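You operate a simulated robot arm through the tools that you are given. There is no shell and no other tool.

You are at the controls of a simulated robot arm. One attempt, no reset.

TASK
Prove the pull dial with both check weights, small one first.
Fine: zero the dial before and after; one weight on the check pan at a time; both go back.

The check looks at the end state, three seconds after you hand in, the way a careful person would. Anything else that was tipped, shoved, dropped, spilled or broken makes it a failure.

THE ROBOT
A 7-joint arm with a two-finger parallel gripper, fixed in place. Base frame: the origin is on the floor under the middle of its stand, x ahead of it, y to its left, z up; the work surface is at about z = 0.92. Lengths are in m, angles in rad, forces in N, time in s.
It reaches about 0.91 m from its shoulder. Its first joint turns from -2.897 to 2.897 rad. Payload 3.43 kg.
Tool frame: the origin (TCP) lies between the finger pads and is the grasp point; the fingertips stand 0.03 m ahead of it; z points along the fingers, y is the line along which they close. The gripper opens to 0.094 m. The fingers are 0.028 m wide and 0.01 m thick; the gripper's body (0.05 by 0.096 m) begins 0.055 m behind the TCP.
Orientation is that of the tool frame in the base frame, as [roll, pitch, yaw] about the fixed x, y, z axes, in that order (R = Rz(yaw) Ry(pitch) Rx(roll)). With the fingers straight down and closing along the base's y, the tool's x points along the base's -x, its y along +y and its z along -z.

THE INTERFACE
- The arm moves only by the tool apply_moves. Its argument "plan" is a list of rows, each a list of 3 entries, a list of its own where there are three numbers: the shift along the tool's x, y, z in units of 200 mm (1.0 is 200 mm), then the turn, a rotation vector about the tool's x, y, z in units of 45 degrees (1.0 is 45 degrees), then the closure, from 0 (fully open) to 1 (shut). In form: [[[x, y, z], [ax, ay, az], fingers], ...]. A call has 1 to 20 rows; each row is the pose to reach, as a shift and turn from the pose commanded when the call began, along the tool's axes at that moment. A call with a number of a shift or a turn outside -1 to 1 is refused whole. A row lasts 0.2 s, in which the tool goes at most 0.05 m and 0.15 rad; a call with a longer step from one row to the next is refused whole, and so is a gripper value outside its range. Where a pose cannot be reached the arm comes as near as it can. A force on the tool above 40 N (or 10 N above the force at the start of the call, whichever is more), or a blocked arm, ends the call early, and 0.2 s more pass. The fingers move at their own pace (about 0.045 m/s each) and stop on an object; they squeeze with about 31 N. The grip force told is the motor's: it shows also when the fingers shut on nothing. Time passes only in rows, and 0.2 s behind the last, so rows that repeat a pose let the fingers close. The reply holds the time, the measured pose of the TCP, the force on the tool along the base axes, the opening and the grip force, in the units named above and with some noise, with the torque about the TCP (base axes, N m) and any sound that the robot's microphone picked up, and new pictures: "pictures" is both (left out), scene, wrist or none.
- Cameras (640 x 400 px; columns grow to the right, rows downward): "scene" is fixed at [0.2201, -0.6511, 1.4857]; the picture's right is [0.37, -0.93, 0.00], its down [-0.71, -0.28, -0.65] and it looks along [0.60, 0.24, -0.76] (base axes); focal length 214 px, centre (320, 200). "wrist" rides on the gripper at [0.076, 0.014, -0.102] in the tool frame; the picture's right is [-0.18, 0.98, 0.00], its down [-0.75, -0.14, -0.64] and it looks along [-0.63, -0.12, 0.77] (tool axes); focal length 243 px, centre (320, 200).
- slide_trunk(by): slides the trunk up (or, below 0, down) by that many m; the arm rides with it, the base frame stays. It gives what a move gives, with no picture.
- locate(camera, pixels): there is no depth. For up to 12 entries [column, row, z] of the newest picture of that camera ("zoom" is the newest enlarged one), the place [x, y] in the base frame at which the ray of that pixel passes the height z, good to about 0.002 m. No time passes.
- enlarge(camera, box): a new picture of the part [left, top, right, bottom] of that camera's present view, enlarged. No time passes.
- close_job(): hands the job in; it is judged then, once.

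Open the gripper and draw the arm clear of the work before you hand the job in, unless the task says otherwise.

The tools are called after "Request:" by a JSON object that holds its "fn" and its "kwargs". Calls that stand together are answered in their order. apply_moves: Moves the arm, as the interface text tells. Its arguments: {"type":"object","properties":{"plan":{"type":"array"},"pictures":{"type":"string","enum":["both","scene","wrist","none"]}},"required":["plan"]} The other tools are called the same way: slide_trunk (by) moves the trunk up or down; locate (camera, pixels) gives the place at which the rays of pixels pass given heights; enlarge (camera, box) takes an enlarged picture of a part of a camera's view; close_job () hands the job in.

At the start:

```text
t: 0.0
eef_pos: [0.52, -0.3969, 1.2585]
orientation: [-3.141, 0.001, 3.14]
wrist_force: [0.3, -0.5, 0.4]
wrist_torque: [0.0, 0.0, 0.0]
gripper_width: 0.0945
gripper_force: 0.0
trunk travel left (down, up): [-0.45, 0.16]
```

scene: 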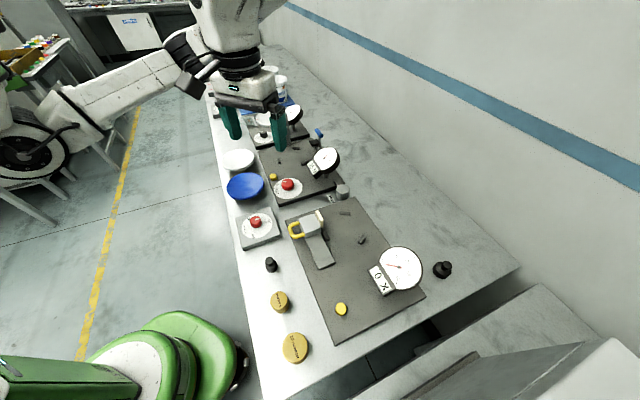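
wrist: 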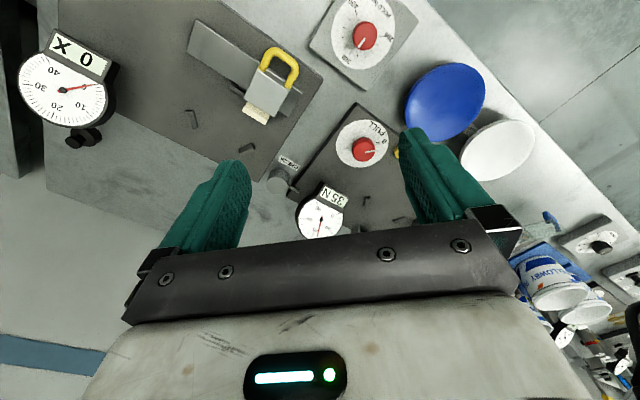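

The scene shows a big board with a dial (400,268), a yellow-handled block (300,228), a brass knob (341,309), red-knob plates and bowls, and brass weights (279,300), (295,347). I'll enlarge several regions to understand the layout before moving.

Request:
{"fn": "enlarge", "kwargs": {"camera": "scene", "box": [220, 180, 480, 380]}}

Request:
{"fn": "enlarge", "kwargs": {"camera": "scene", "box": [200, 60, 380, 240]}}

Request:
{"fn": "enlarge", "kwargs": {"camera": "wrist", "box": [0, 0, 320, 220]}}

Request:
{"fn": "enlarge", "kwargs": {"camera": "wrist", "box": [240, 0, 640, 260]}}

```text
2.00 times, centred on (350, 280) of scene
```

zoom: 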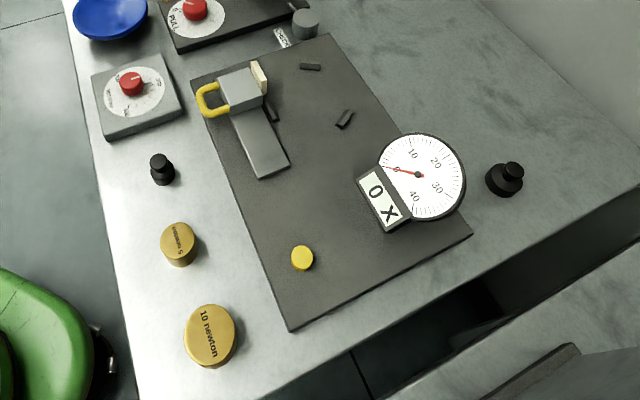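

```text
2.22 times, centred on (290, 150) of scene
```

zoom: 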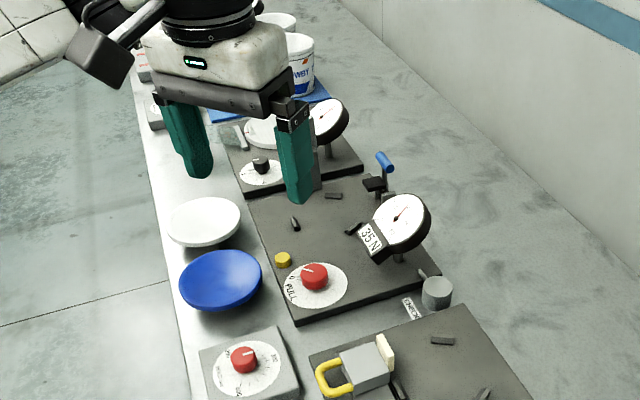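

```text
1.82 times, centred on (160, 110) of wrist
```

zoom: 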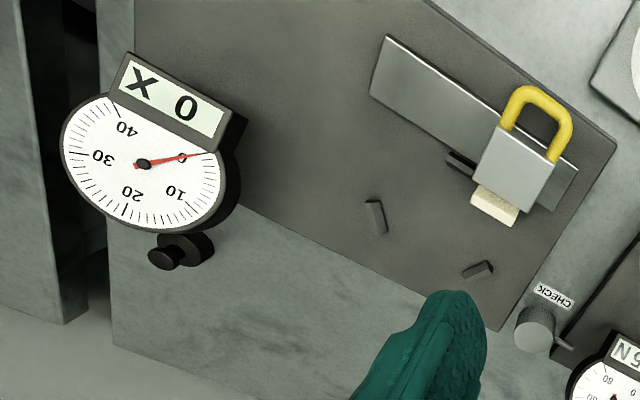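

```text
1.54 times, centred on (440, 130) of wrist
```

zoom: 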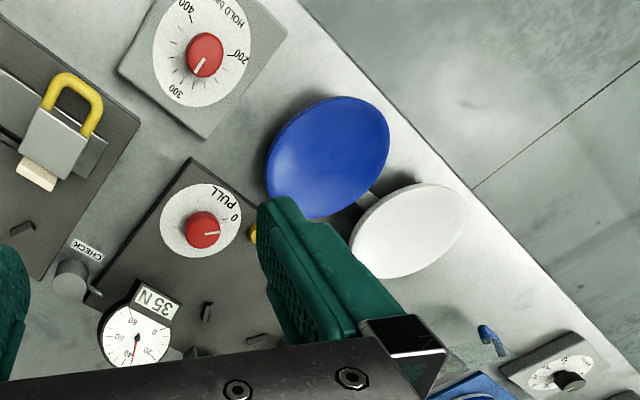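

I'll locate the main items at table height (0.92) from the scene: board corners, weights (279,300), (295,347), dials, knobs, CHECK post (341,190), bowls.

Request:
{"fn": "locate", "kwargs": {"camera": "scene", "pixels": [[279, 306, 0.92], [295, 353, 0.92], [271, 268, 0.92], [341, 309, 0.93], [401, 268, 1.0], [442, 272, 0.92], [342, 193, 0.93], [255, 222, 0.95], [287, 184, 0.95], [245, 186, 0.95], [238, 160, 0.95], [297, 230, 0.95]]}}

Request:
{"fn": "locate", "kwargs": {"camera": "wrist", "pixels": [[280, 178, 0.93], [365, 36, 0.95], [363, 149, 0.95], [446, 100, 0.95], [497, 150, 0.95], [272, 72, 0.97], [66, 90, 0.98], [321, 222, 0.98], [80, 138, 0.93], [550, 220, 0.93], [397, 153, 0.93]]}}

```text
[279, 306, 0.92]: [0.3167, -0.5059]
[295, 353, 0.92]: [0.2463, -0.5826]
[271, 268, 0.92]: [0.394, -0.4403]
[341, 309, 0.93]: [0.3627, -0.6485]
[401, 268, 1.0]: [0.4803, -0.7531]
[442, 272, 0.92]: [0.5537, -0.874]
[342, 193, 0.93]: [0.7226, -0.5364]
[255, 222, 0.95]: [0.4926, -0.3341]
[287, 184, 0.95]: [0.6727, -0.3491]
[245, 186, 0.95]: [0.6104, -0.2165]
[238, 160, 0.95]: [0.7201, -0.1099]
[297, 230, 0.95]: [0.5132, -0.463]
```

```text
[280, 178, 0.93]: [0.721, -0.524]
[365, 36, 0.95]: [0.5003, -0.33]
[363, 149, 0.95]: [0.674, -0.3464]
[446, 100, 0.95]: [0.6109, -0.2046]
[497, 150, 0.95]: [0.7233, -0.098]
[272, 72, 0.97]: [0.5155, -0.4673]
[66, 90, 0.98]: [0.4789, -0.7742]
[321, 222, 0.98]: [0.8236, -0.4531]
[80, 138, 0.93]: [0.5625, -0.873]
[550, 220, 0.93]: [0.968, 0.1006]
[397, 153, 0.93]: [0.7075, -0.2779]
```

I'll move the tool 0.14 m ahead (+x) so the wrist camera looks straight at the second board with the PULL knob (674,-346 mm) and the CHECK post.

Request:
{"fn": "apply_moves", "kwargs": {"plan": [[[-0.2, 0, 0], [0, 0, 0], 0], [[-0.4, 0, 0], [0, 0, 0], 0], [[-0.6, 0, 0], [0, 0, 0], 0], [[-0.7, 0, 0], [0, 0, 0], 0]]}}

```text
t: 1.0
eef_pos: [0.6617, -0.3971, 1.2586]
orientation: [-3.14, 0.0, 3.141]
wrist_force: [0.4, 0.4, 0.9]
wrist_torque: [-0.05, 0.0, -0.03]
gripper_width: 0.0941
gripper_force: 0.1
trunk travel left (down, up): [-0.45, 0.16]
```

scene: 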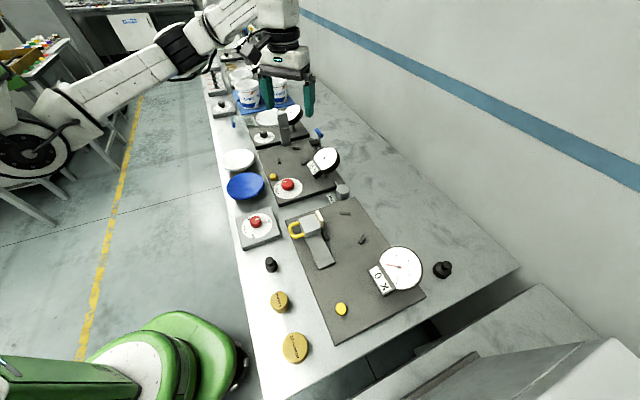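
wrist: 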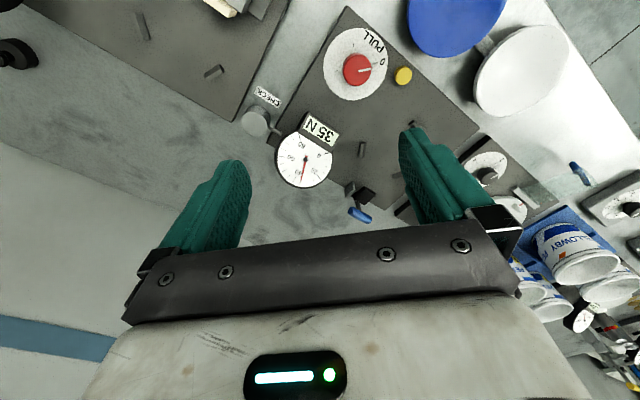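

Request:
{"fn": "enlarge", "kwargs": {"camera": "wrist", "box": [220, 0, 480, 240]}}

Request:
{"fn": "enlarge", "kwargs": {"camera": "scene", "box": [200, 60, 360, 220]}}

Request:
{"fn": "enlarge", "kwargs": {"camera": "wrist", "box": [440, 100, 640, 390]}}

```text
1.67 times, centred on (350, 120) of wrist
```

zoom: 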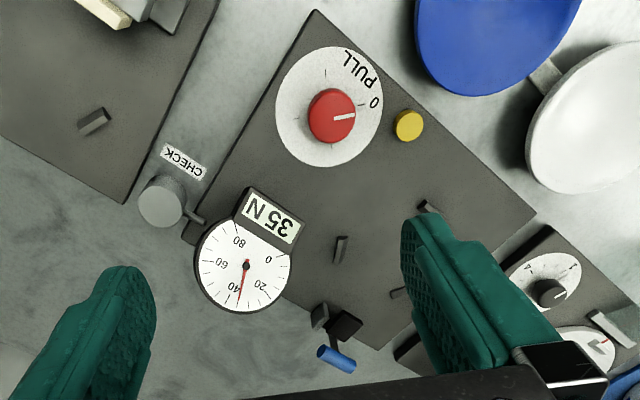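

```text
2.50 times, centred on (280, 140) of scene
```

zoom: 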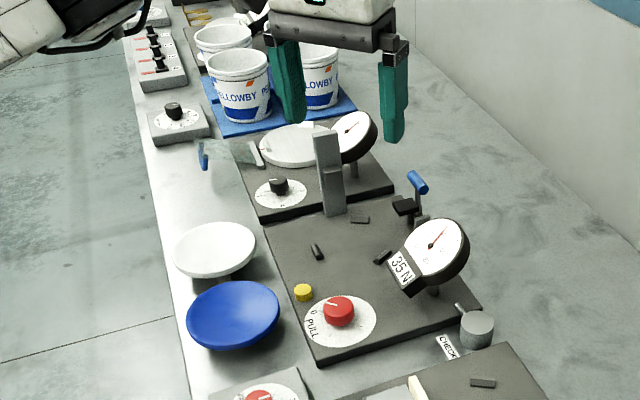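

```text
1.38 times, centred on (540, 245) of wrist
```

zoom: 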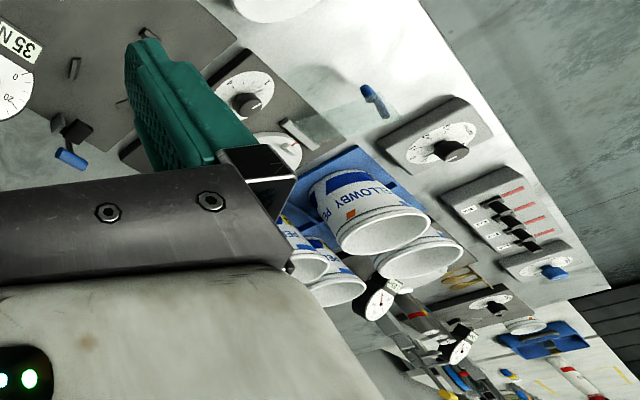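

The second board has a PULL knob, a yellow button at about (403,76), a dial showing 35 N, and a CHECK post (255,122) whose arm runs to that board. I'll move -y by 0.11 and down a little for a closer look at the CHECK pan, dial and button.

Request:
{"fn": "apply_moves", "kwargs": {"plan": [[[0.05, -0.15, 0.1], [0, 0, 0], 0], [[0.1, -0.3, 0.2], [0, 0, 0], 0], [[0.1, -0.45, 0.35], [0, 0, 0], 0], [[0.1, -0.5, 0.45], [0, 0, 0], 0]]}}

```text
t: 2.0
eef_pos: [0.6425, -0.4992, 1.1679]
orientation: [3.141, 0.0, 3.141]
wrist_force: [-0.5, 0.3, -0.3]
wrist_torque: [-0.01, -0.02, -0.01]
gripper_width: 0.0942
gripper_force: 0.1
trunk travel left (down, up): [-0.45, 0.16]
```

scene: 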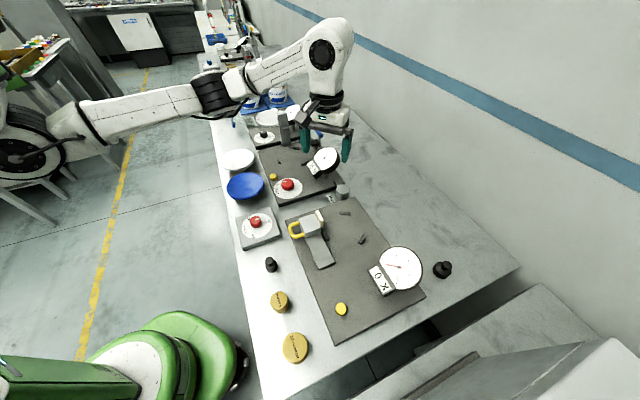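
wrist: 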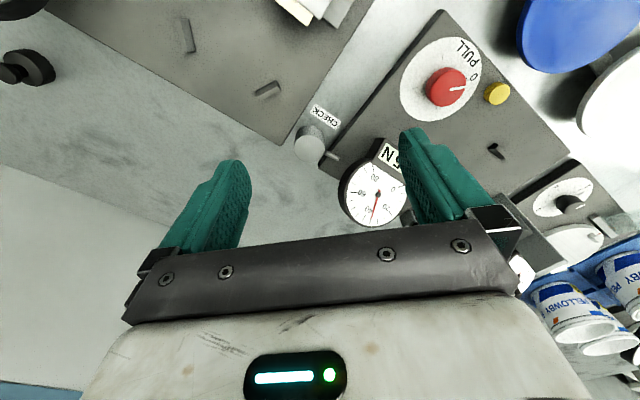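

Request:
{"fn": "enlarge", "kwargs": {"camera": "wrist", "box": [270, 80, 430, 240]}}

Request:
{"fn": "enlarge", "kwargs": {"camera": "wrist", "box": [380, 0, 540, 130]}}

Request:
{"fn": "enlarge", "kwargs": {"camera": "scene", "box": [240, 120, 380, 220]}}

Request:
{"fn": "enlarge", "kwargs": {"camera": "scene", "box": [330, 220, 480, 330]}}

Request:
{"fn": "enlarge", "kwargs": {"camera": "scene", "box": [230, 240, 350, 380]}}

```text
2.50 times, centred on (350, 160) of wrist
```

zoom: 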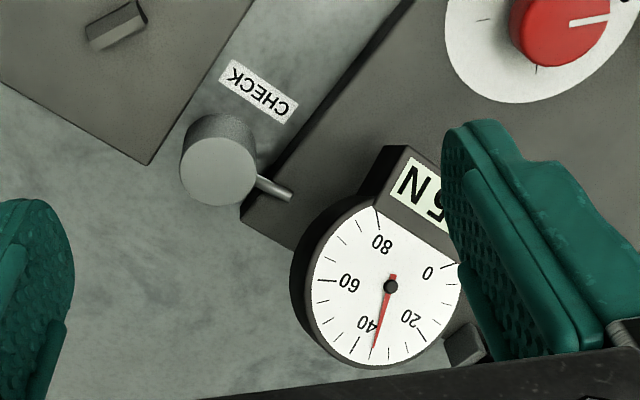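

```text
3.08 times, centred on (460, 65) of wrist
```

zoom: 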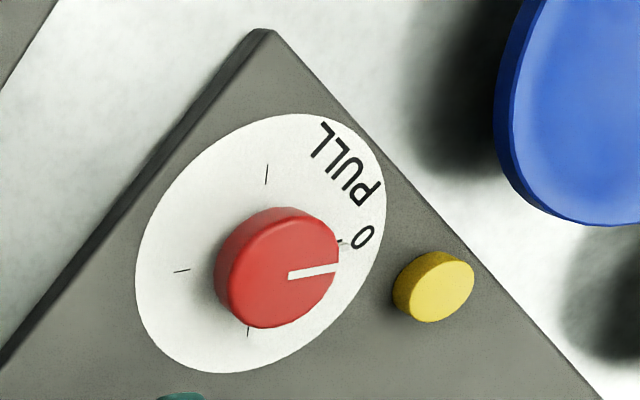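

```text
4.00 times, centred on (310, 170) of scene
```

zoom: 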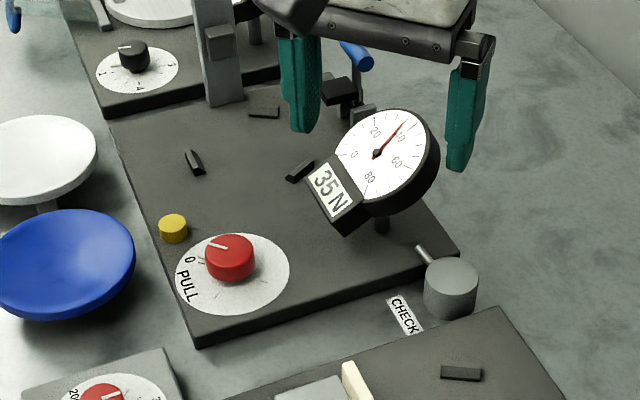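

```text
3.64 times, centred on (405, 275) of scene
```

zoom: 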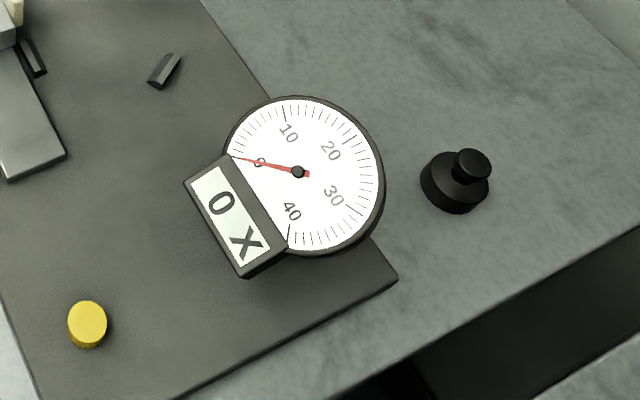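

```text
2.86 times, centred on (290, 310) of scene
```

zoom: 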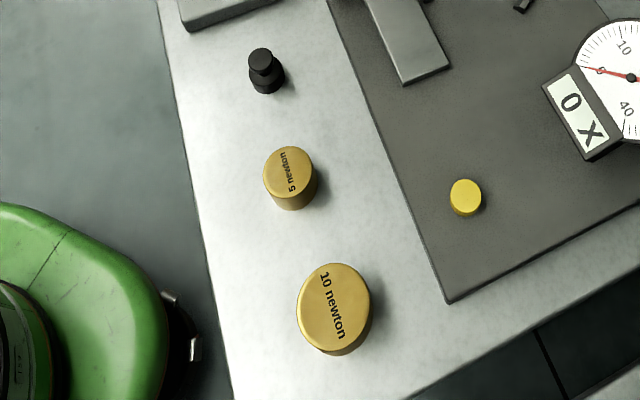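

The pull dial is on the second board (35 N showing, hand between 20 and 40), and the CHECK pan is the grey cylinder with a rod to that board. I'll triangulate the yellow button, the pan top, and weight tops by comparing scene and wrist rays at several heights.

Request:
{"fn": "locate", "kwargs": {"camera": "scene", "pixels": [[273.3, 176.3, 0.93], [273.3, 176.3, 0.94], [273.3, 176.3, 0.95], [273.3, 176.3, 0.96], [343, 187, 0.94], [343, 187, 0.96], [343, 187, 0.98], [338, 195.5, 0.92], [279.5, 297, 0.95], [279.5, 297, 0.97], [294, 344.5, 0.95], [294, 344.5, 0.98]]}}

Request:
{"fn": "locate", "kwargs": {"camera": "wrist", "pixels": [[498.5, 91.5, 0.93], [498.5, 91.5, 0.94], [498.5, 91.5, 0.95], [498.5, 91.5, 0.96], [309.5, 149, 0.94], [309.5, 149, 0.96], [309.5, 149, 0.98], [326, 116, 0.92], [309.5, 149, 1.0], [376, 192, 1.0], [376, 192, 1.04], [446, 90, 0.95]]}}

```text
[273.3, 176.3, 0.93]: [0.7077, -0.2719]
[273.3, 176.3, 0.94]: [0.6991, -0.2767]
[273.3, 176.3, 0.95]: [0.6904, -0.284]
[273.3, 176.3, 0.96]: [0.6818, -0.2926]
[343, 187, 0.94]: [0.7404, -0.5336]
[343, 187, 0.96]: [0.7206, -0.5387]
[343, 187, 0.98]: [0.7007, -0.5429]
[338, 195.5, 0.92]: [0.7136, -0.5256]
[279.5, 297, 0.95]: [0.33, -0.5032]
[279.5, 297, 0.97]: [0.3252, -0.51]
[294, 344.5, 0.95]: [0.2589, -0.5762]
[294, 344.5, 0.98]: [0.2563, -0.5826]
```

```text
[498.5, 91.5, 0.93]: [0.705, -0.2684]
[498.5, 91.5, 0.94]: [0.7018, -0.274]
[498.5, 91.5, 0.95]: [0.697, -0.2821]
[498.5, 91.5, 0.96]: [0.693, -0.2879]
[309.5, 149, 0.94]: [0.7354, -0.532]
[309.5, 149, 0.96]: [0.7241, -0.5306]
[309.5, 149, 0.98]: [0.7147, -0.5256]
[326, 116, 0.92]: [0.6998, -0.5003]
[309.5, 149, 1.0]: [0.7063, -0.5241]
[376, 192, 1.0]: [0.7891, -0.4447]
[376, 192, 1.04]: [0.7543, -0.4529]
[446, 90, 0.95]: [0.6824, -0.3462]
```

The button top triangulates to about (0.702, -0.274, 0.938) and the pan top to about (0.730, -0.533, 0.95). I'll close the fingers and travel over to above the button at the present height.

Request:
{"fn": "apply_moves", "kwargs": {"plan": [[[-0.05, 0.2, 0], [0, 0, 0], 0.5], [[-0.1, 0.4, 0], [0, 0, 0], 1], [[-0.15, 0.6, 0], [0, 0, 0], 1], [[-0.2, 0.8, 0], [0, 0, 0], 1], [[-0.2, 0.95, 0], [0, 0, 0], 1], [[-0.2, 0.95, 0], [0, 0, 0], 1]]}}

```text
t: 3.4
eef_pos: [0.6794, -0.3078, 1.167]
orientation: [-3.141, 0.001, 3.141]
wrist_force: [0.5, 0.1, 0.2]
wrist_torque: [0.0, -0.01, 0.01]
gripper_width: 0.0001
gripper_force: 25.4
trunk travel left (down, up): [-0.45, 0.16]
```

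scene: 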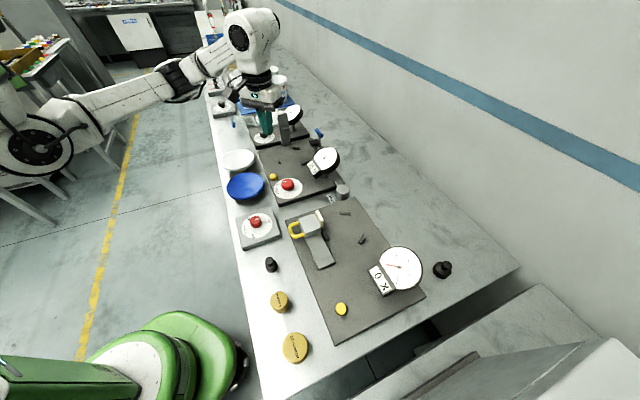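
wrist: 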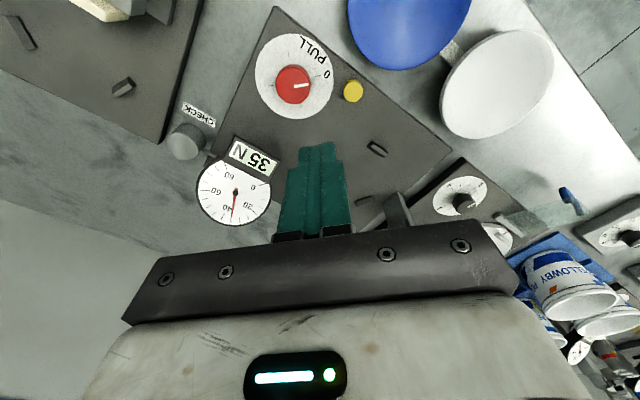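

The button now shows at about (353,90) in the wrist view; I'll enlarge it and the dial for precise coordinates.

Request:
{"fn": "enlarge", "kwargs": {"camera": "wrist", "box": [240, 40, 400, 140]}}

Request:
{"fn": "locate", "kwargs": {"camera": "wrist", "pixels": [[353, 89.5, 0.93], [353, 89.5, 0.94], [353, 89.5, 0.95], [292, 84, 0.95], [184, 144, 0.95], [234, 190, 1.0], [405, 20, 0.97], [497, 83, 0.97], [377, 149, 0.93], [400, 220, 0.95]]}}

```text
4.00 times, centred on (320, 90) of wrist
```

zoom: 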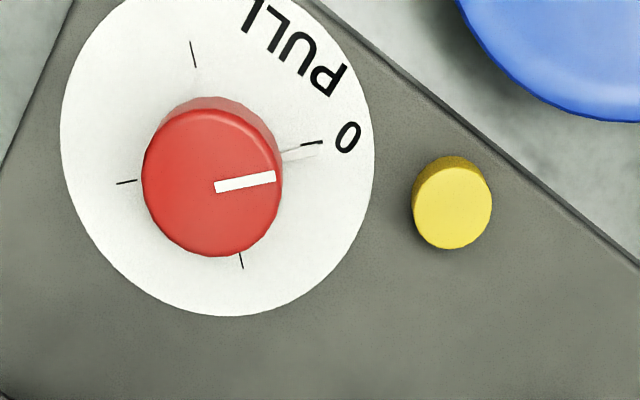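

```text
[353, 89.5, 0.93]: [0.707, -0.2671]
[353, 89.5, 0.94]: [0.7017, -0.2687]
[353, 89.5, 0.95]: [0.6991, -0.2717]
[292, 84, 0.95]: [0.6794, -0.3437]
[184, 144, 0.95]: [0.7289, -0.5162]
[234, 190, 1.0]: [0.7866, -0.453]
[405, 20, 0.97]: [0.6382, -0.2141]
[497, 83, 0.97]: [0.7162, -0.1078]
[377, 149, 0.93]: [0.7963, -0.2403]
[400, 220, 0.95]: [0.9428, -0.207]
```

The button top centre is at about (353,91), giving roughly (0.702, -0.272). I'll shift over it and descend until the closed tips are ~25 mm above the button.

Request:
{"fn": "apply_moves", "kwargs": {"plan": [[[-0.06, 0.09, 0.1], [0, 0, 0], 1], [[-0.113, 0.179, 0.3], [0, 0, 0], 1], [[-0.113, 0.179, 0.5], [0, 0, 0], 1], [[-0.113, 0.179, 0.7], [0, 0, 0], 1], [[-0.113, 0.179, 0.85], [0, 0, 0], 1], [[-0.113, 0.179, 0.85], [0, 0, 0], 1]]}}

```text
t: 4.8
eef_pos: [0.7026, -0.2721, 0.9975]
orientation: [-3.141, -0.002, -3.141]
wrist_force: [1.0, 0.2, 0.2]
wrist_torque: [-0.02, -0.02, 0.02]
gripper_width: 0.0001
gripper_force: 31.0
trunk travel left (down, up): [-0.45, 0.16]
```

scene: 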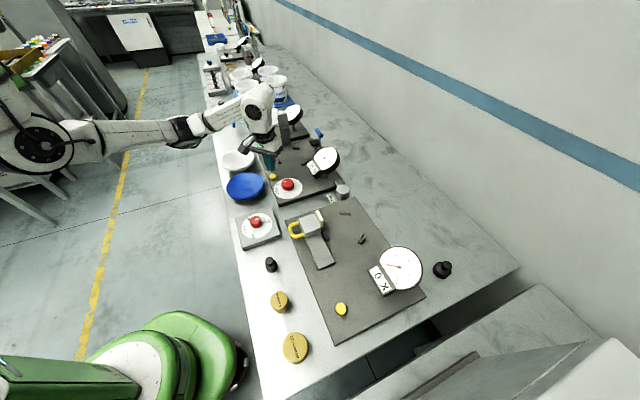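
wrist: 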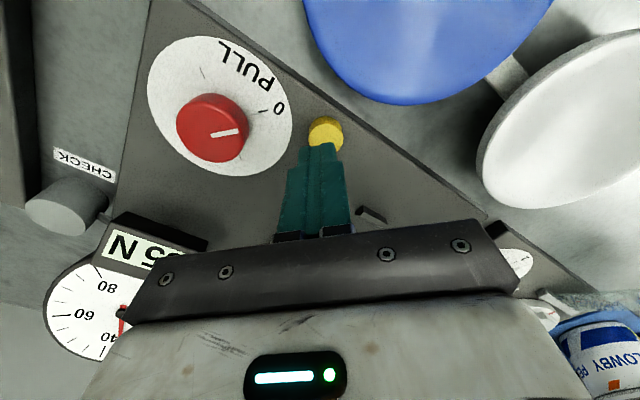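

The tips appear just past the button (button at (325,133), finger ends at (322,148)). I'll enlarge both views to check alignment and bowl clearance before pressing.

Request:
{"fn": "enlarge", "kwargs": {"camera": "wrist", "box": [260, 90, 400, 190]}}

Request:
{"fn": "enlarge", "kwargs": {"camera": "scene", "box": [210, 110, 350, 210]}}

Request:
{"fn": "locate", "kwargs": {"camera": "wrist", "pixels": [[326, 131, 0.93], [326, 131, 0.94], [326, 131, 0.95]]}}

```text
4.00 times, centred on (330, 140) of wrist
```

zoom: 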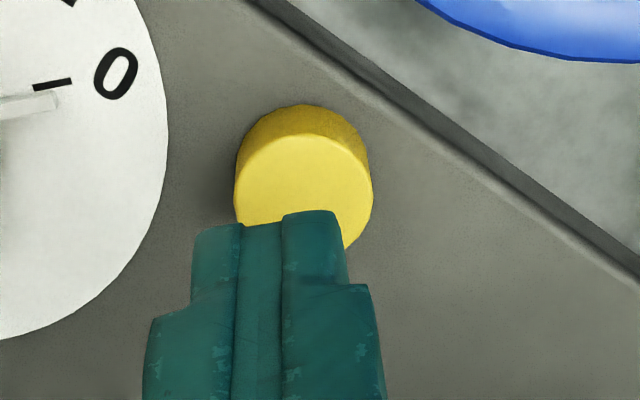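

```text
4.00 times, centred on (280, 160) of scene
```

zoom: 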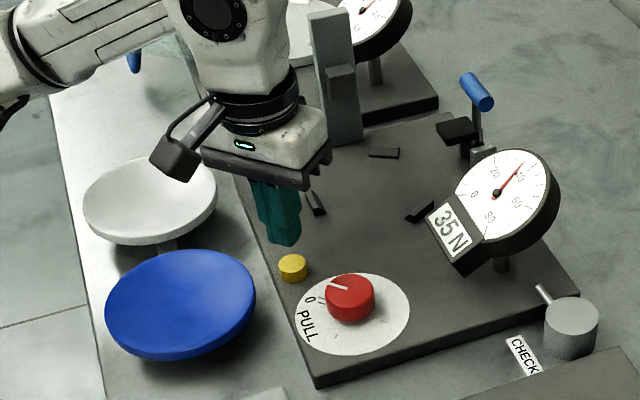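

```text
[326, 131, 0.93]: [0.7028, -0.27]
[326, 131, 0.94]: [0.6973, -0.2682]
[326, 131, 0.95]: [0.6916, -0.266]
```

The tips are above the button area (top at about (326,138)). I'll lower gradually ~24 mm in small steps and watch force.

Request:
{"fn": "apply_moves", "kwargs": {"plan": [[[0, 0.01, 0.06], [0, 0, 0], 1], [[0, 0.01, 0.1], [0, 0, 0], 1], [[0, 0.01, 0.12], [0, 0, 0], 1], [[0, 0.01, 0.12], [0, 0, 0], 1]]}}

```text
t: 5.8
eef_pos: [0.7043, -0.2703, 0.9732]
orientation: [-3.141, 0.0, 3.141]
wrist_force: [0.4, 0.8, 0.3]
wrist_torque: [0.01, -0.01, 0.0]
gripper_width: 0.0
gripper_force: 31.1
trunk travel left (down, up): [-0.45, 0.16]
```

scene: 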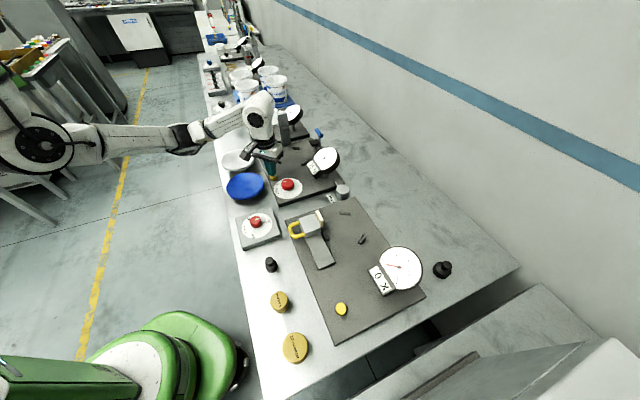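
wrist: 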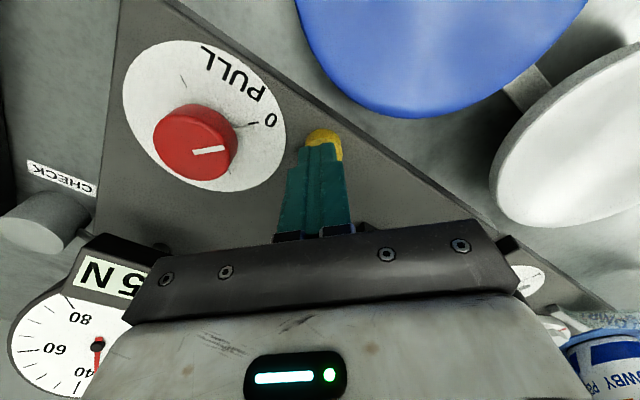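

No contact yet (0.3 N) with tips at z≈0.943 and the button right under them at (325,140). I'll go down 2 mm per row, up to 12 mm.

Request:
{"fn": "apply_moves", "kwargs": {"plan": [[[0, 0, 0.01], [0, 0, 0], 1], [[0, 0, 0.02], [0, 0, 0], 1], [[0, 0, 0.03], [0, 0, 0], 1], [[0, 0, 0.04], [0, 0, 0], 1]]}}

```text
t: 6.8
eef_pos: [0.7029, -0.2704, 0.9666]
orientation: [-3.141, -0.002, 3.141]
wrist_force: [0.6, -0.6, 0.5]
wrist_torque: [0.02, -0.01, 0.01]
gripper_width: 0.0
gripper_force: 30.9
trunk travel left (down, up): [-0.45, 0.16]
```

scene: 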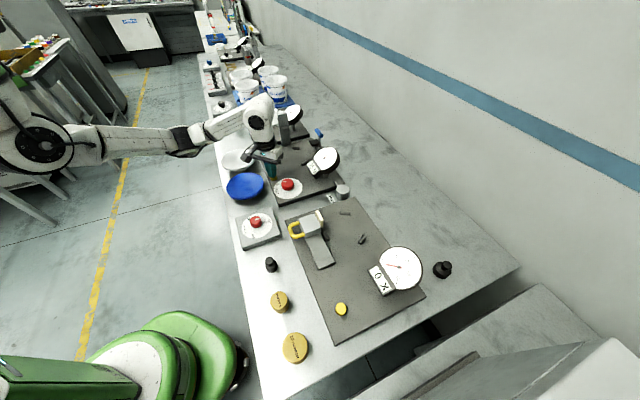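
wrist: 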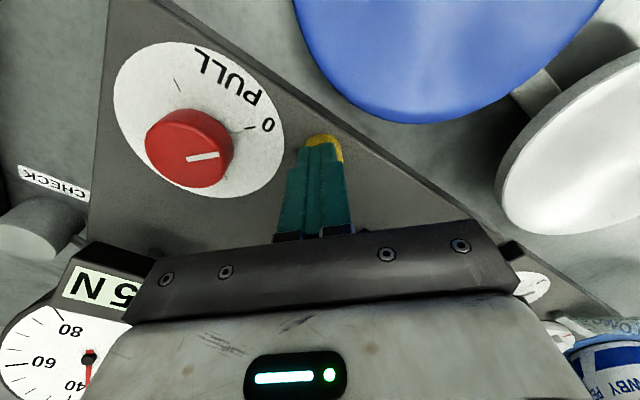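

Still no contact at tips ≈0.9366. I continue downward in 1.5–2 mm rows.

Request:
{"fn": "apply_moves", "kwargs": {"plan": [[[0, 0, 0.01], [0, 0, 0], 1], [[0, 0, 0.02], [0, 0, 0], 1], [[0, 0, 0.03], [0, 0, 0], 1], [[0, 0, 0.03], [0, 0, 0], 1]]}}

```text
t: 7.8
eef_pos: [0.7036, -0.27, 0.9606]
orientation: [3.142, 0.001, -3.141]
wrist_force: [1.2, -0.6, 3.1]
wrist_torque: [0.0, -0.02, 0.02]
gripper_width: 0.0
gripper_force: 30.7
trunk travel left (down, up): [-0.45, 0.16]
heard: click
```

scene: 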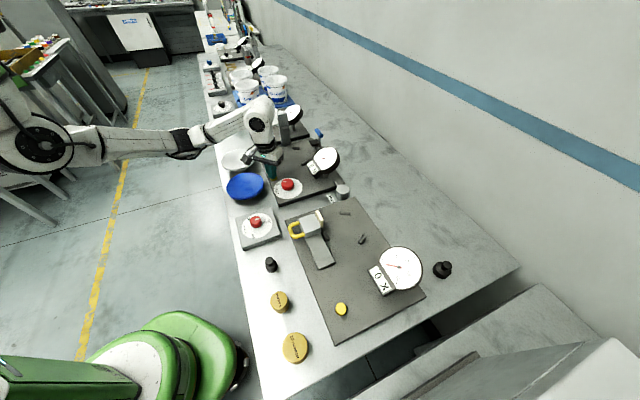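
wrist: 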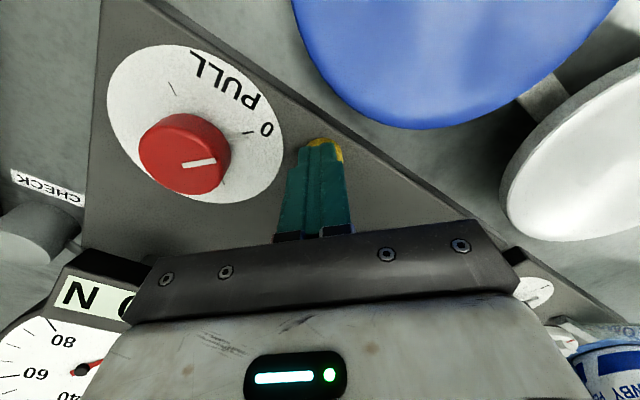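

A click was heard and the dial now reads "0 N" with its hand swung round. I'll raise straight up off the button and confirm.

Request:
{"fn": "apply_moves", "kwargs": {"plan": [[[0, 0, -0.1], [0, 0, 0], 1], [[0, 0, -0.3], [0, 0, 0], 1], [[0, 0, -0.5], [0, 0, 0], 1], [[0, 0, -0.7], [0, 0, 0], 1], [[0, 0, -0.9], [0, 0, 0], 0.6], [[0, 0, -0.9], [0, 0, 0], 0.3]]}}

Request:
{"fn": "enlarge", "kwargs": {"camera": "scene", "box": [260, 130, 370, 210]}}

```text
t: 9.2
eef_pos: [0.7027, -0.2704, 1.1408]
orientation: [-3.141, 0.0, -3.141]
wrist_force: [0.5, 0.2, 0.2]
wrist_torque: [0.0, 0.01, 0.01]
gripper_width: 0.0493
gripper_force: 0.0
trunk travel left (down, up): [-0.45, 0.16]
```

scene: 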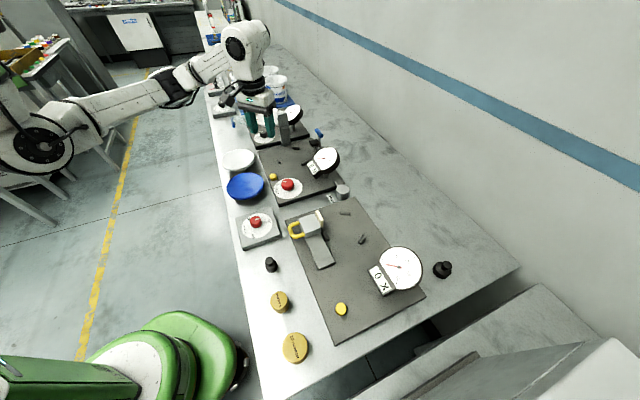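
wrist: 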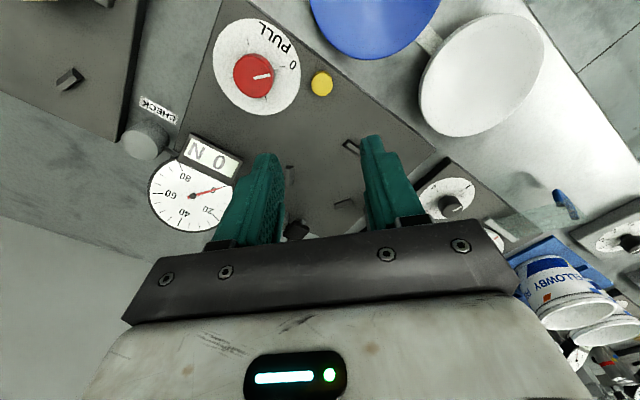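

```text
5.00 times, centred on (315, 170) of scene
```

zoom: 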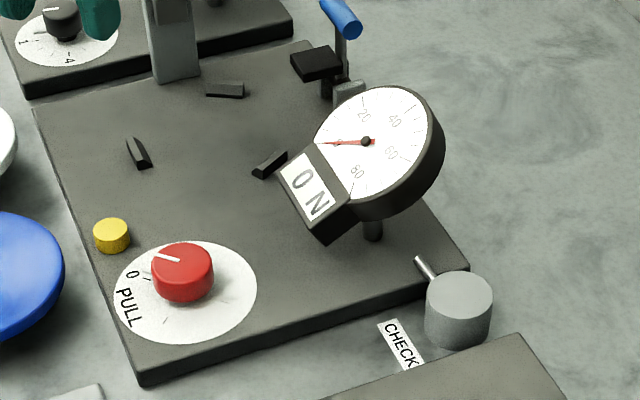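

The pull dial is zeroed ("0 N", hand at 0). Now I'll travel at height towards the brass weights, in two hops of about 0.23 m each, opening the fingers fully.

Request:
{"fn": "apply_moves", "kwargs": {"plan": [[[0.2, -0.12, -0.05], [0, 0, 0], 0], [[0.4, -0.24, -0.1], [0, 0, 0], 0], [[0.6, -0.36, -0.1], [0, 0, 0], 0], [[0.8, -0.48, -0.1], [0, 0, 0], 0], [[1.0, -0.6, -0.1], [0, 0, 0], 0]], "pictures": "none"}}

Request:
{"fn": "apply_moves", "kwargs": {"plan": [[[0.2, -0.12, 0], [0, 0, 0], 0], [[0.4, -0.24, 0], [0, 0, 0], 0], [[0.6, -0.36, 0], [0, 0, 0], 0], [[0.8, -0.48, 0], [0, 0, 0], 0], [[0.96, -0.6, 0], [0, 0, 0], 0], [[0.96, -0.6, 0], [0, 0, 0], 0]]}}

```text
t: 10.4
eef_pos: [0.5029, -0.3906, 1.1607]
orientation: [3.141, 0.001, -3.14]
wrist_force: [0.3, 0.7, -0.2]
wrist_torque: [-0.01, 0.01, -0.01]
gripper_width: 0.094
gripper_force: 0.0
trunk travel left (down, up): [-0.45, 0.16]
```

```text
t: 11.8
eef_pos: [0.3108, -0.5098, 1.1599]
orientation: [3.14, -0.001, 3.142]
wrist_force: [0.5, 0.0, -0.2]
wrist_torque: [0.03, 0.01, -0.03]
gripper_width: 0.0941
gripper_force: 0.1
trunk travel left (down, up): [-0.45, 0.16]
```

scene: 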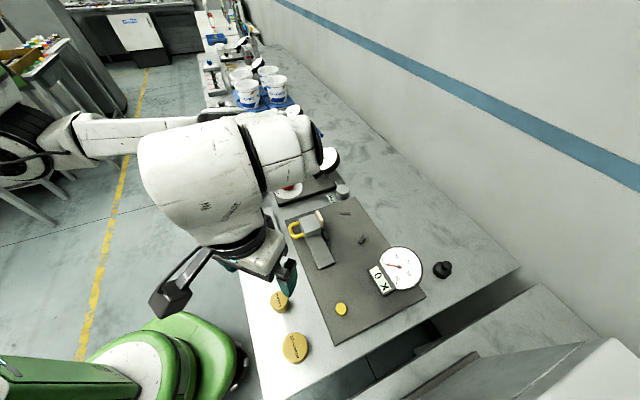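
wrist: 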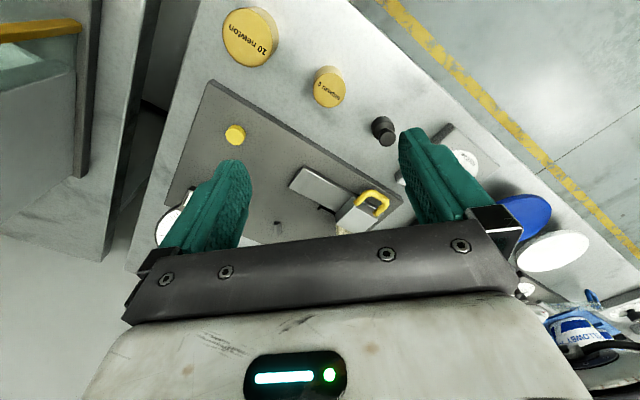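

Request:
{"fn": "enlarge", "kwargs": {"camera": "wrist", "box": [210, 0, 410, 140]}}

Request:
{"fn": "enlarge", "kwargs": {"camera": "scene", "box": [240, 270, 340, 380]}}

```text
2.86 times, centred on (310, 70) of wrist
```

zoom: 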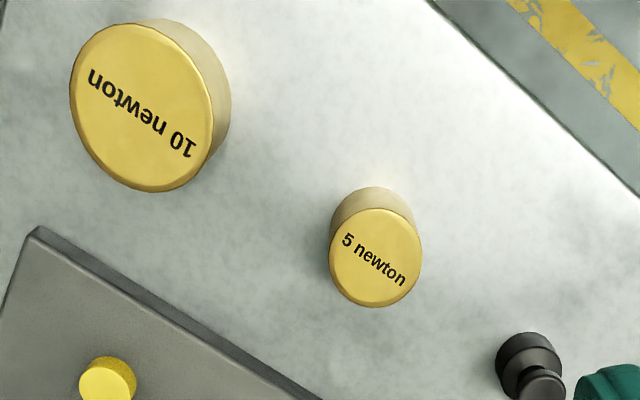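

```text
3.64 times, centred on (290, 325) of scene
```

zoom: 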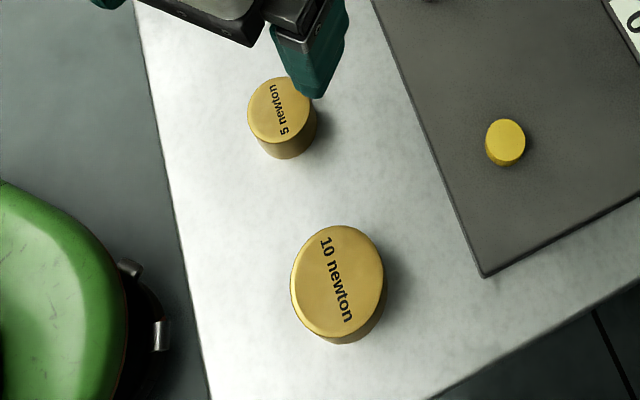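

I'll triangulate both weight tops: 5 N at wrist (329.4,90) / scene (279,299.4), 10 N at wrist (247,37.5) / scene (295,346).

Request:
{"fn": "locate", "kwargs": {"camera": "wrist", "pixels": [[329.4, 90, 0.94], [329.4, 90, 0.95], [329.4, 90, 0.96], [329.4, 90, 0.97], [247, 37.5, 0.94], [247, 37.5, 0.96], [247, 37.5, 0.98], [383, 131, 0.93]]}}

Request:
{"fn": "locate", "kwargs": {"camera": "scene", "pixels": [[279, 299.4, 0.94], [279, 299.4, 0.95], [279, 299.4, 0.96], [279, 299.4, 0.97], [295, 346, 0.94], [295, 346, 0.96], [295, 346, 0.98]]}}

```text
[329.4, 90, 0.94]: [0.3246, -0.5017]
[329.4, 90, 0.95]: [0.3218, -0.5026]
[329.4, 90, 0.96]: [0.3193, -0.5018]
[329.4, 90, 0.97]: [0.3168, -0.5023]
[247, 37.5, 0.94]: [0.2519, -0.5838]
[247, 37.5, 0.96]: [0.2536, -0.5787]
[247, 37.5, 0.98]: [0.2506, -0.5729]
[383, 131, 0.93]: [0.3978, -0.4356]
```

```text
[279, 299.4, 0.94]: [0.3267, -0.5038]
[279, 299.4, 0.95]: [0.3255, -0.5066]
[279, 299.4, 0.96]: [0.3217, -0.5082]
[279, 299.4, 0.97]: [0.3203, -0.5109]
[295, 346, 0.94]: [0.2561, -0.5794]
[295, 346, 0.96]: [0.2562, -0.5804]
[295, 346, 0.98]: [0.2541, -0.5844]
```

The 5 N weight is at about (0.323, -0.503) and the 10 N at (0.255, -0.580). I'll descend halfway over the 5 N weight with the fingers open and look again.

Request:
{"fn": "apply_moves", "kwargs": {"plan": [[[-0.06, 0.034, 0.1], [0, 0, 0], 0], [[-0.06, 0.034, 0.3], [0, 0, 0], 0], [[-0.06, 0.034, 0.5], [0, 0, 0], 0], [[-0.06, 0.034, 0.6], [0, 0, 0], 0], [[-0.06, 0.034, 0.6], [0, 0, 0], 0]]}}

Request:
{"fn": "enlarge", "kwargs": {"camera": "wrist", "box": [220, 40, 440, 200]}}

Request:
{"fn": "enlarge", "kwargs": {"camera": "scene", "box": [230, 250, 350, 380]}}

```text
t: 13.0
eef_pos: [0.3231, -0.5041, 1.0386]
orientation: [-3.141, 0.001, 3.141]
wrist_force: [0.3, -0.7, 1.0]
wrist_torque: [0.0, 0.03, -0.03]
gripper_width: 0.0941
gripper_force: 0.1
trunk travel left (down, up): [-0.45, 0.16]
```

scene: 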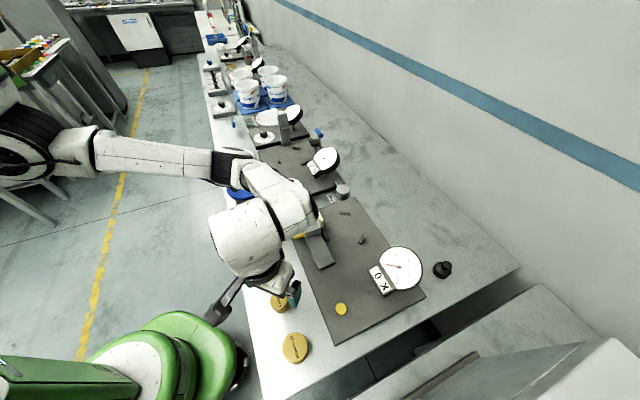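
wrist: 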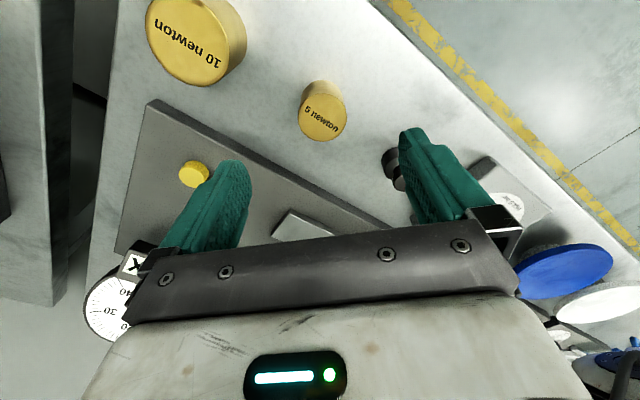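

```text
2.50 times, centred on (330, 120) of wrist
```

zoom: 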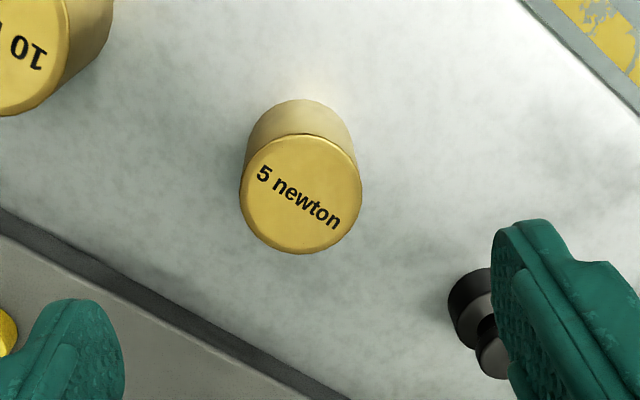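

```text
3.08 times, centred on (290, 315) of scene
```

zoom: 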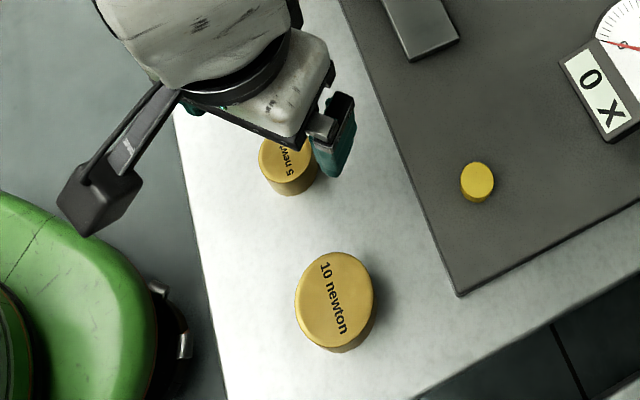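

I'll locate the 5 N top centre at wrist px (322,117.4) at several heights to fix x, y and height.

Request:
{"fn": "locate", "kwargs": {"camera": "wrist", "pixels": [[322, 117.4, 0.95], [322, 117.4, 0.955], [322, 117.4, 0.96], [322, 117.4, 0.965], [322, 80, 0.92], [195, 40, 0.96], [195, 40, 0.98]]}}

```text
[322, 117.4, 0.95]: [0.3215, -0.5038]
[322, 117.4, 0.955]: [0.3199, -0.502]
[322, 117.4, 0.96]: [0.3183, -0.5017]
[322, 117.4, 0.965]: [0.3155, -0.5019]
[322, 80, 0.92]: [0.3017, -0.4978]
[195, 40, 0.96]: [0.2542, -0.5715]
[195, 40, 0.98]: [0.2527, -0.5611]
```

The 5 N weight sits at (0.321, -0.503) with its top near z=0.952. I'll descend so the tips are about 8 mm above the table, straddling it.

Request:
{"fn": "apply_moves", "kwargs": {"plan": [[[0.01, 0.005, 0.1], [0, 0, 0], 0], [[0.01, 0.005, 0.2], [0, 0, 0], 0], [[0.01, 0.005, 0.3], [0, 0, 0], 0], [[0.01, 0.005, 0.36], [0, 0, 0], 0], [[0.01, 0.005, 0.4], [0, 0, 0], 0], [[0.01, 0.005, 0.4], [0, 0, 0], 0]]}}

```text
t: 14.4
eef_pos: [0.3196, -0.5027, 0.9601]
orientation: [-3.141, 0.001, -3.141]
wrist_force: [0.3, 0.0, 0.5]
wrist_torque: [0.01, 0.03, 0.0]
gripper_width: 0.094
gripper_force: 0.1
trunk travel left (down, up): [-0.45, 0.16]
```

scene: 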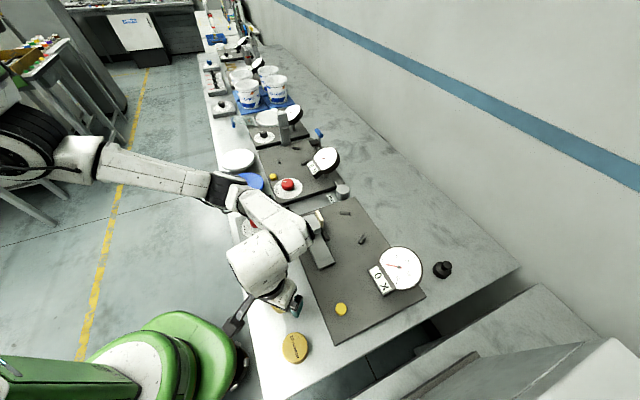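
wrist: 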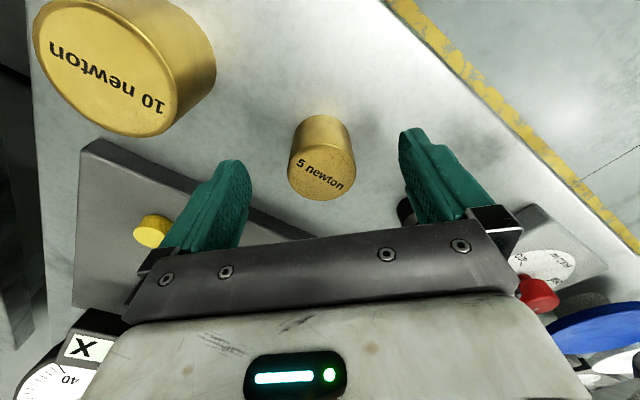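

The weight top is at about (321,173) between the fingers. I'll verify its x centre against the TCP before closing.

Request:
{"fn": "enlarge", "kwargs": {"camera": "wrist", "box": [240, 90, 440, 230]}}

Request:
{"fn": "locate", "kwargs": {"camera": "wrist", "pixels": [[321, 173, 0.95], [321, 173, 0.955], [321, 173, 0.96], [324, 116, 0.92], [292, 155, 0.92], [349, 150, 0.92]]}}

```text
2.86 times, centred on (340, 160) of wrist
```

zoom: 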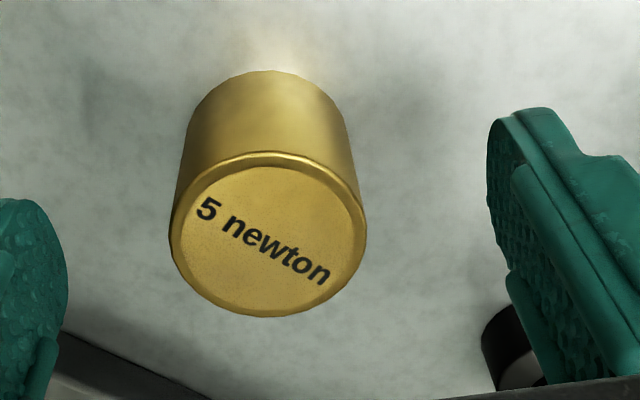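

```text
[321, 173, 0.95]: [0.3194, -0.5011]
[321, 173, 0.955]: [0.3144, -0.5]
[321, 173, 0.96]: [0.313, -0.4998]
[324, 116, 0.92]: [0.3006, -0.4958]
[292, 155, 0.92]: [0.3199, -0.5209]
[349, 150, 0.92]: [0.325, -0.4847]
```

The weight is centred on the TCP to within ~1 mm. I'll close the fingers in place.

Request:
{"fn": "apply_moves", "kwargs": {"plan": [[[0, 0, 0], [0, 0, 0], 0.4], [[0, 0, 0], [0, 0, 0], 0.8], [[0, 0, 0], [0, 0, 0], 1], [[0, 0, 0], [0, 0, 0], 1], [[0, 0, 0], [0, 0, 0], 1], [[0, 0, 0], [0, 0, 0], 1]], "pictures": "wrist"}}

```text
t: 15.8
eef_pos: [0.3196, -0.5018, 0.9602]
orientation: [-3.14, 0.001, 3.141]
wrist_force: [-1.0, 1.3, -0.3]
wrist_torque: [0.02, 0.04, 0.0]
gripper_width: 0.0413
gripper_force: 31.1
trunk travel left (down, up): [-0.45, 0.16]
```

wrist: 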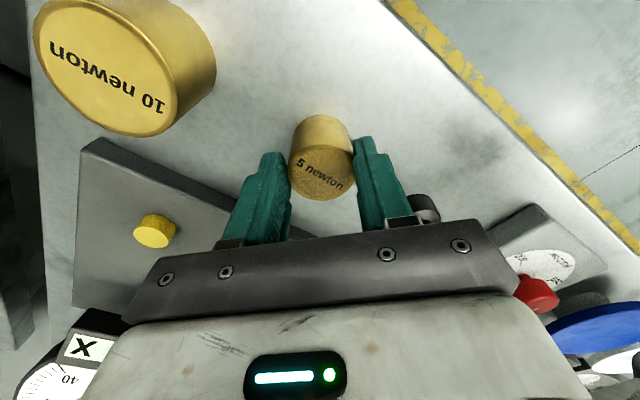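

Gripped at 41 mm with 31 N. I'll lift straight up 0.2 m and check the load.

Request:
{"fn": "apply_moves", "kwargs": {"plan": [[[0, 0, -0.05], [0, 0, 0], 1], [[0, 0, -0.2], [0, 0, 0], 1], [[0, 0, -0.4], [0, 0, 0], 1], [[0, 0, -0.6], [0, 0, 0], 1], [[0, 0, -0.8], [0, 0, 0], 1], [[0, 0, -1.0], [0, 0, 0], 1], [[0, 0, -1.0], [0, 0, 0], 1]]}}

```text
t: 17.4
eef_pos: [0.3197, -0.5023, 1.1612]
orientation: [-3.141, 0.0, -3.141]
wrist_force: [-0.2, 0.2, -0.7]
wrist_torque: [0.05, 0.02, 0.04]
gripper_width: 0.0001
gripper_force: 31.2
trunk travel left (down, up): [-0.45, 0.16]
```

scene: 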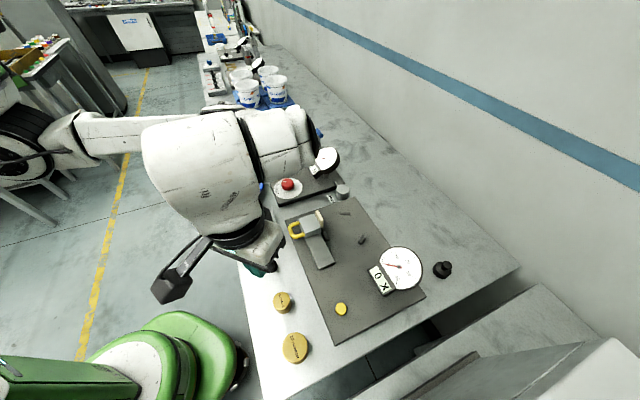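
wrist: 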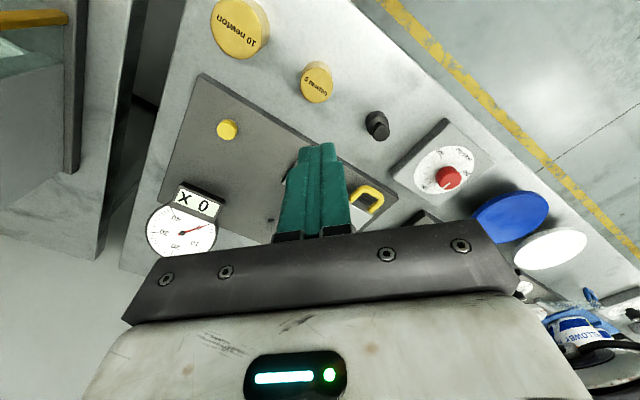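

The fingers closed to 0 — the weight slipped out and stays on the table (wrist (317,82), scene (282,301)). I'll enlarge to see its state and where it sits now.

Request:
{"fn": "enlarge", "kwargs": {"camera": "wrist", "box": [200, 0, 420, 150]}}

Request:
{"fn": "enlarge", "kwargs": {"camera": "scene", "box": [240, 270, 340, 380]}}

Request:
{"fn": "locate", "kwargs": {"camera": "wrist", "pixels": [[317, 83, 0.95], [317, 83, 0.96], [240, 28, 0.96], [228, 130, 0.94]]}}

Request:
{"fn": "locate", "kwargs": {"camera": "scene", "pixels": [[282, 300, 0.95], [282, 300, 0.96], [341, 308, 0.94]]}}

```text
2.67 times, centred on (310, 75) of wrist
```

zoom: 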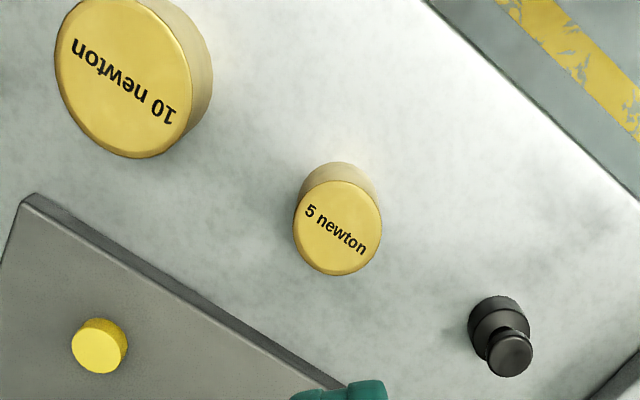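

```text
3.64 times, centred on (290, 325) of scene
```

zoom: 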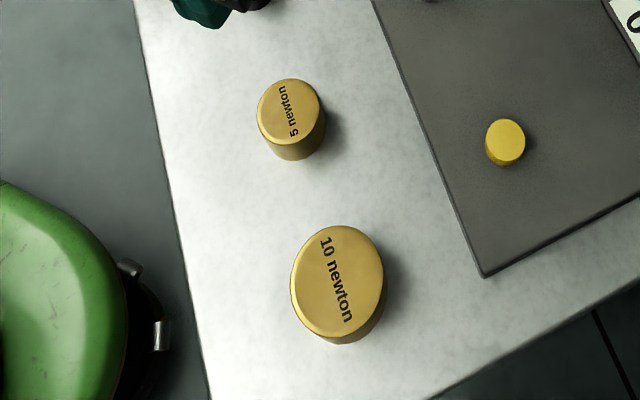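

```text
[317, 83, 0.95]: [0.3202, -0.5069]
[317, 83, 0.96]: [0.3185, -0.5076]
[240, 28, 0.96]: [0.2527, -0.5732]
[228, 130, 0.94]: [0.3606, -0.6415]
```

```text
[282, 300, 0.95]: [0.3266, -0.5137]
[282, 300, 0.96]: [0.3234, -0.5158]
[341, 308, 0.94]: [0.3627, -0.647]
```

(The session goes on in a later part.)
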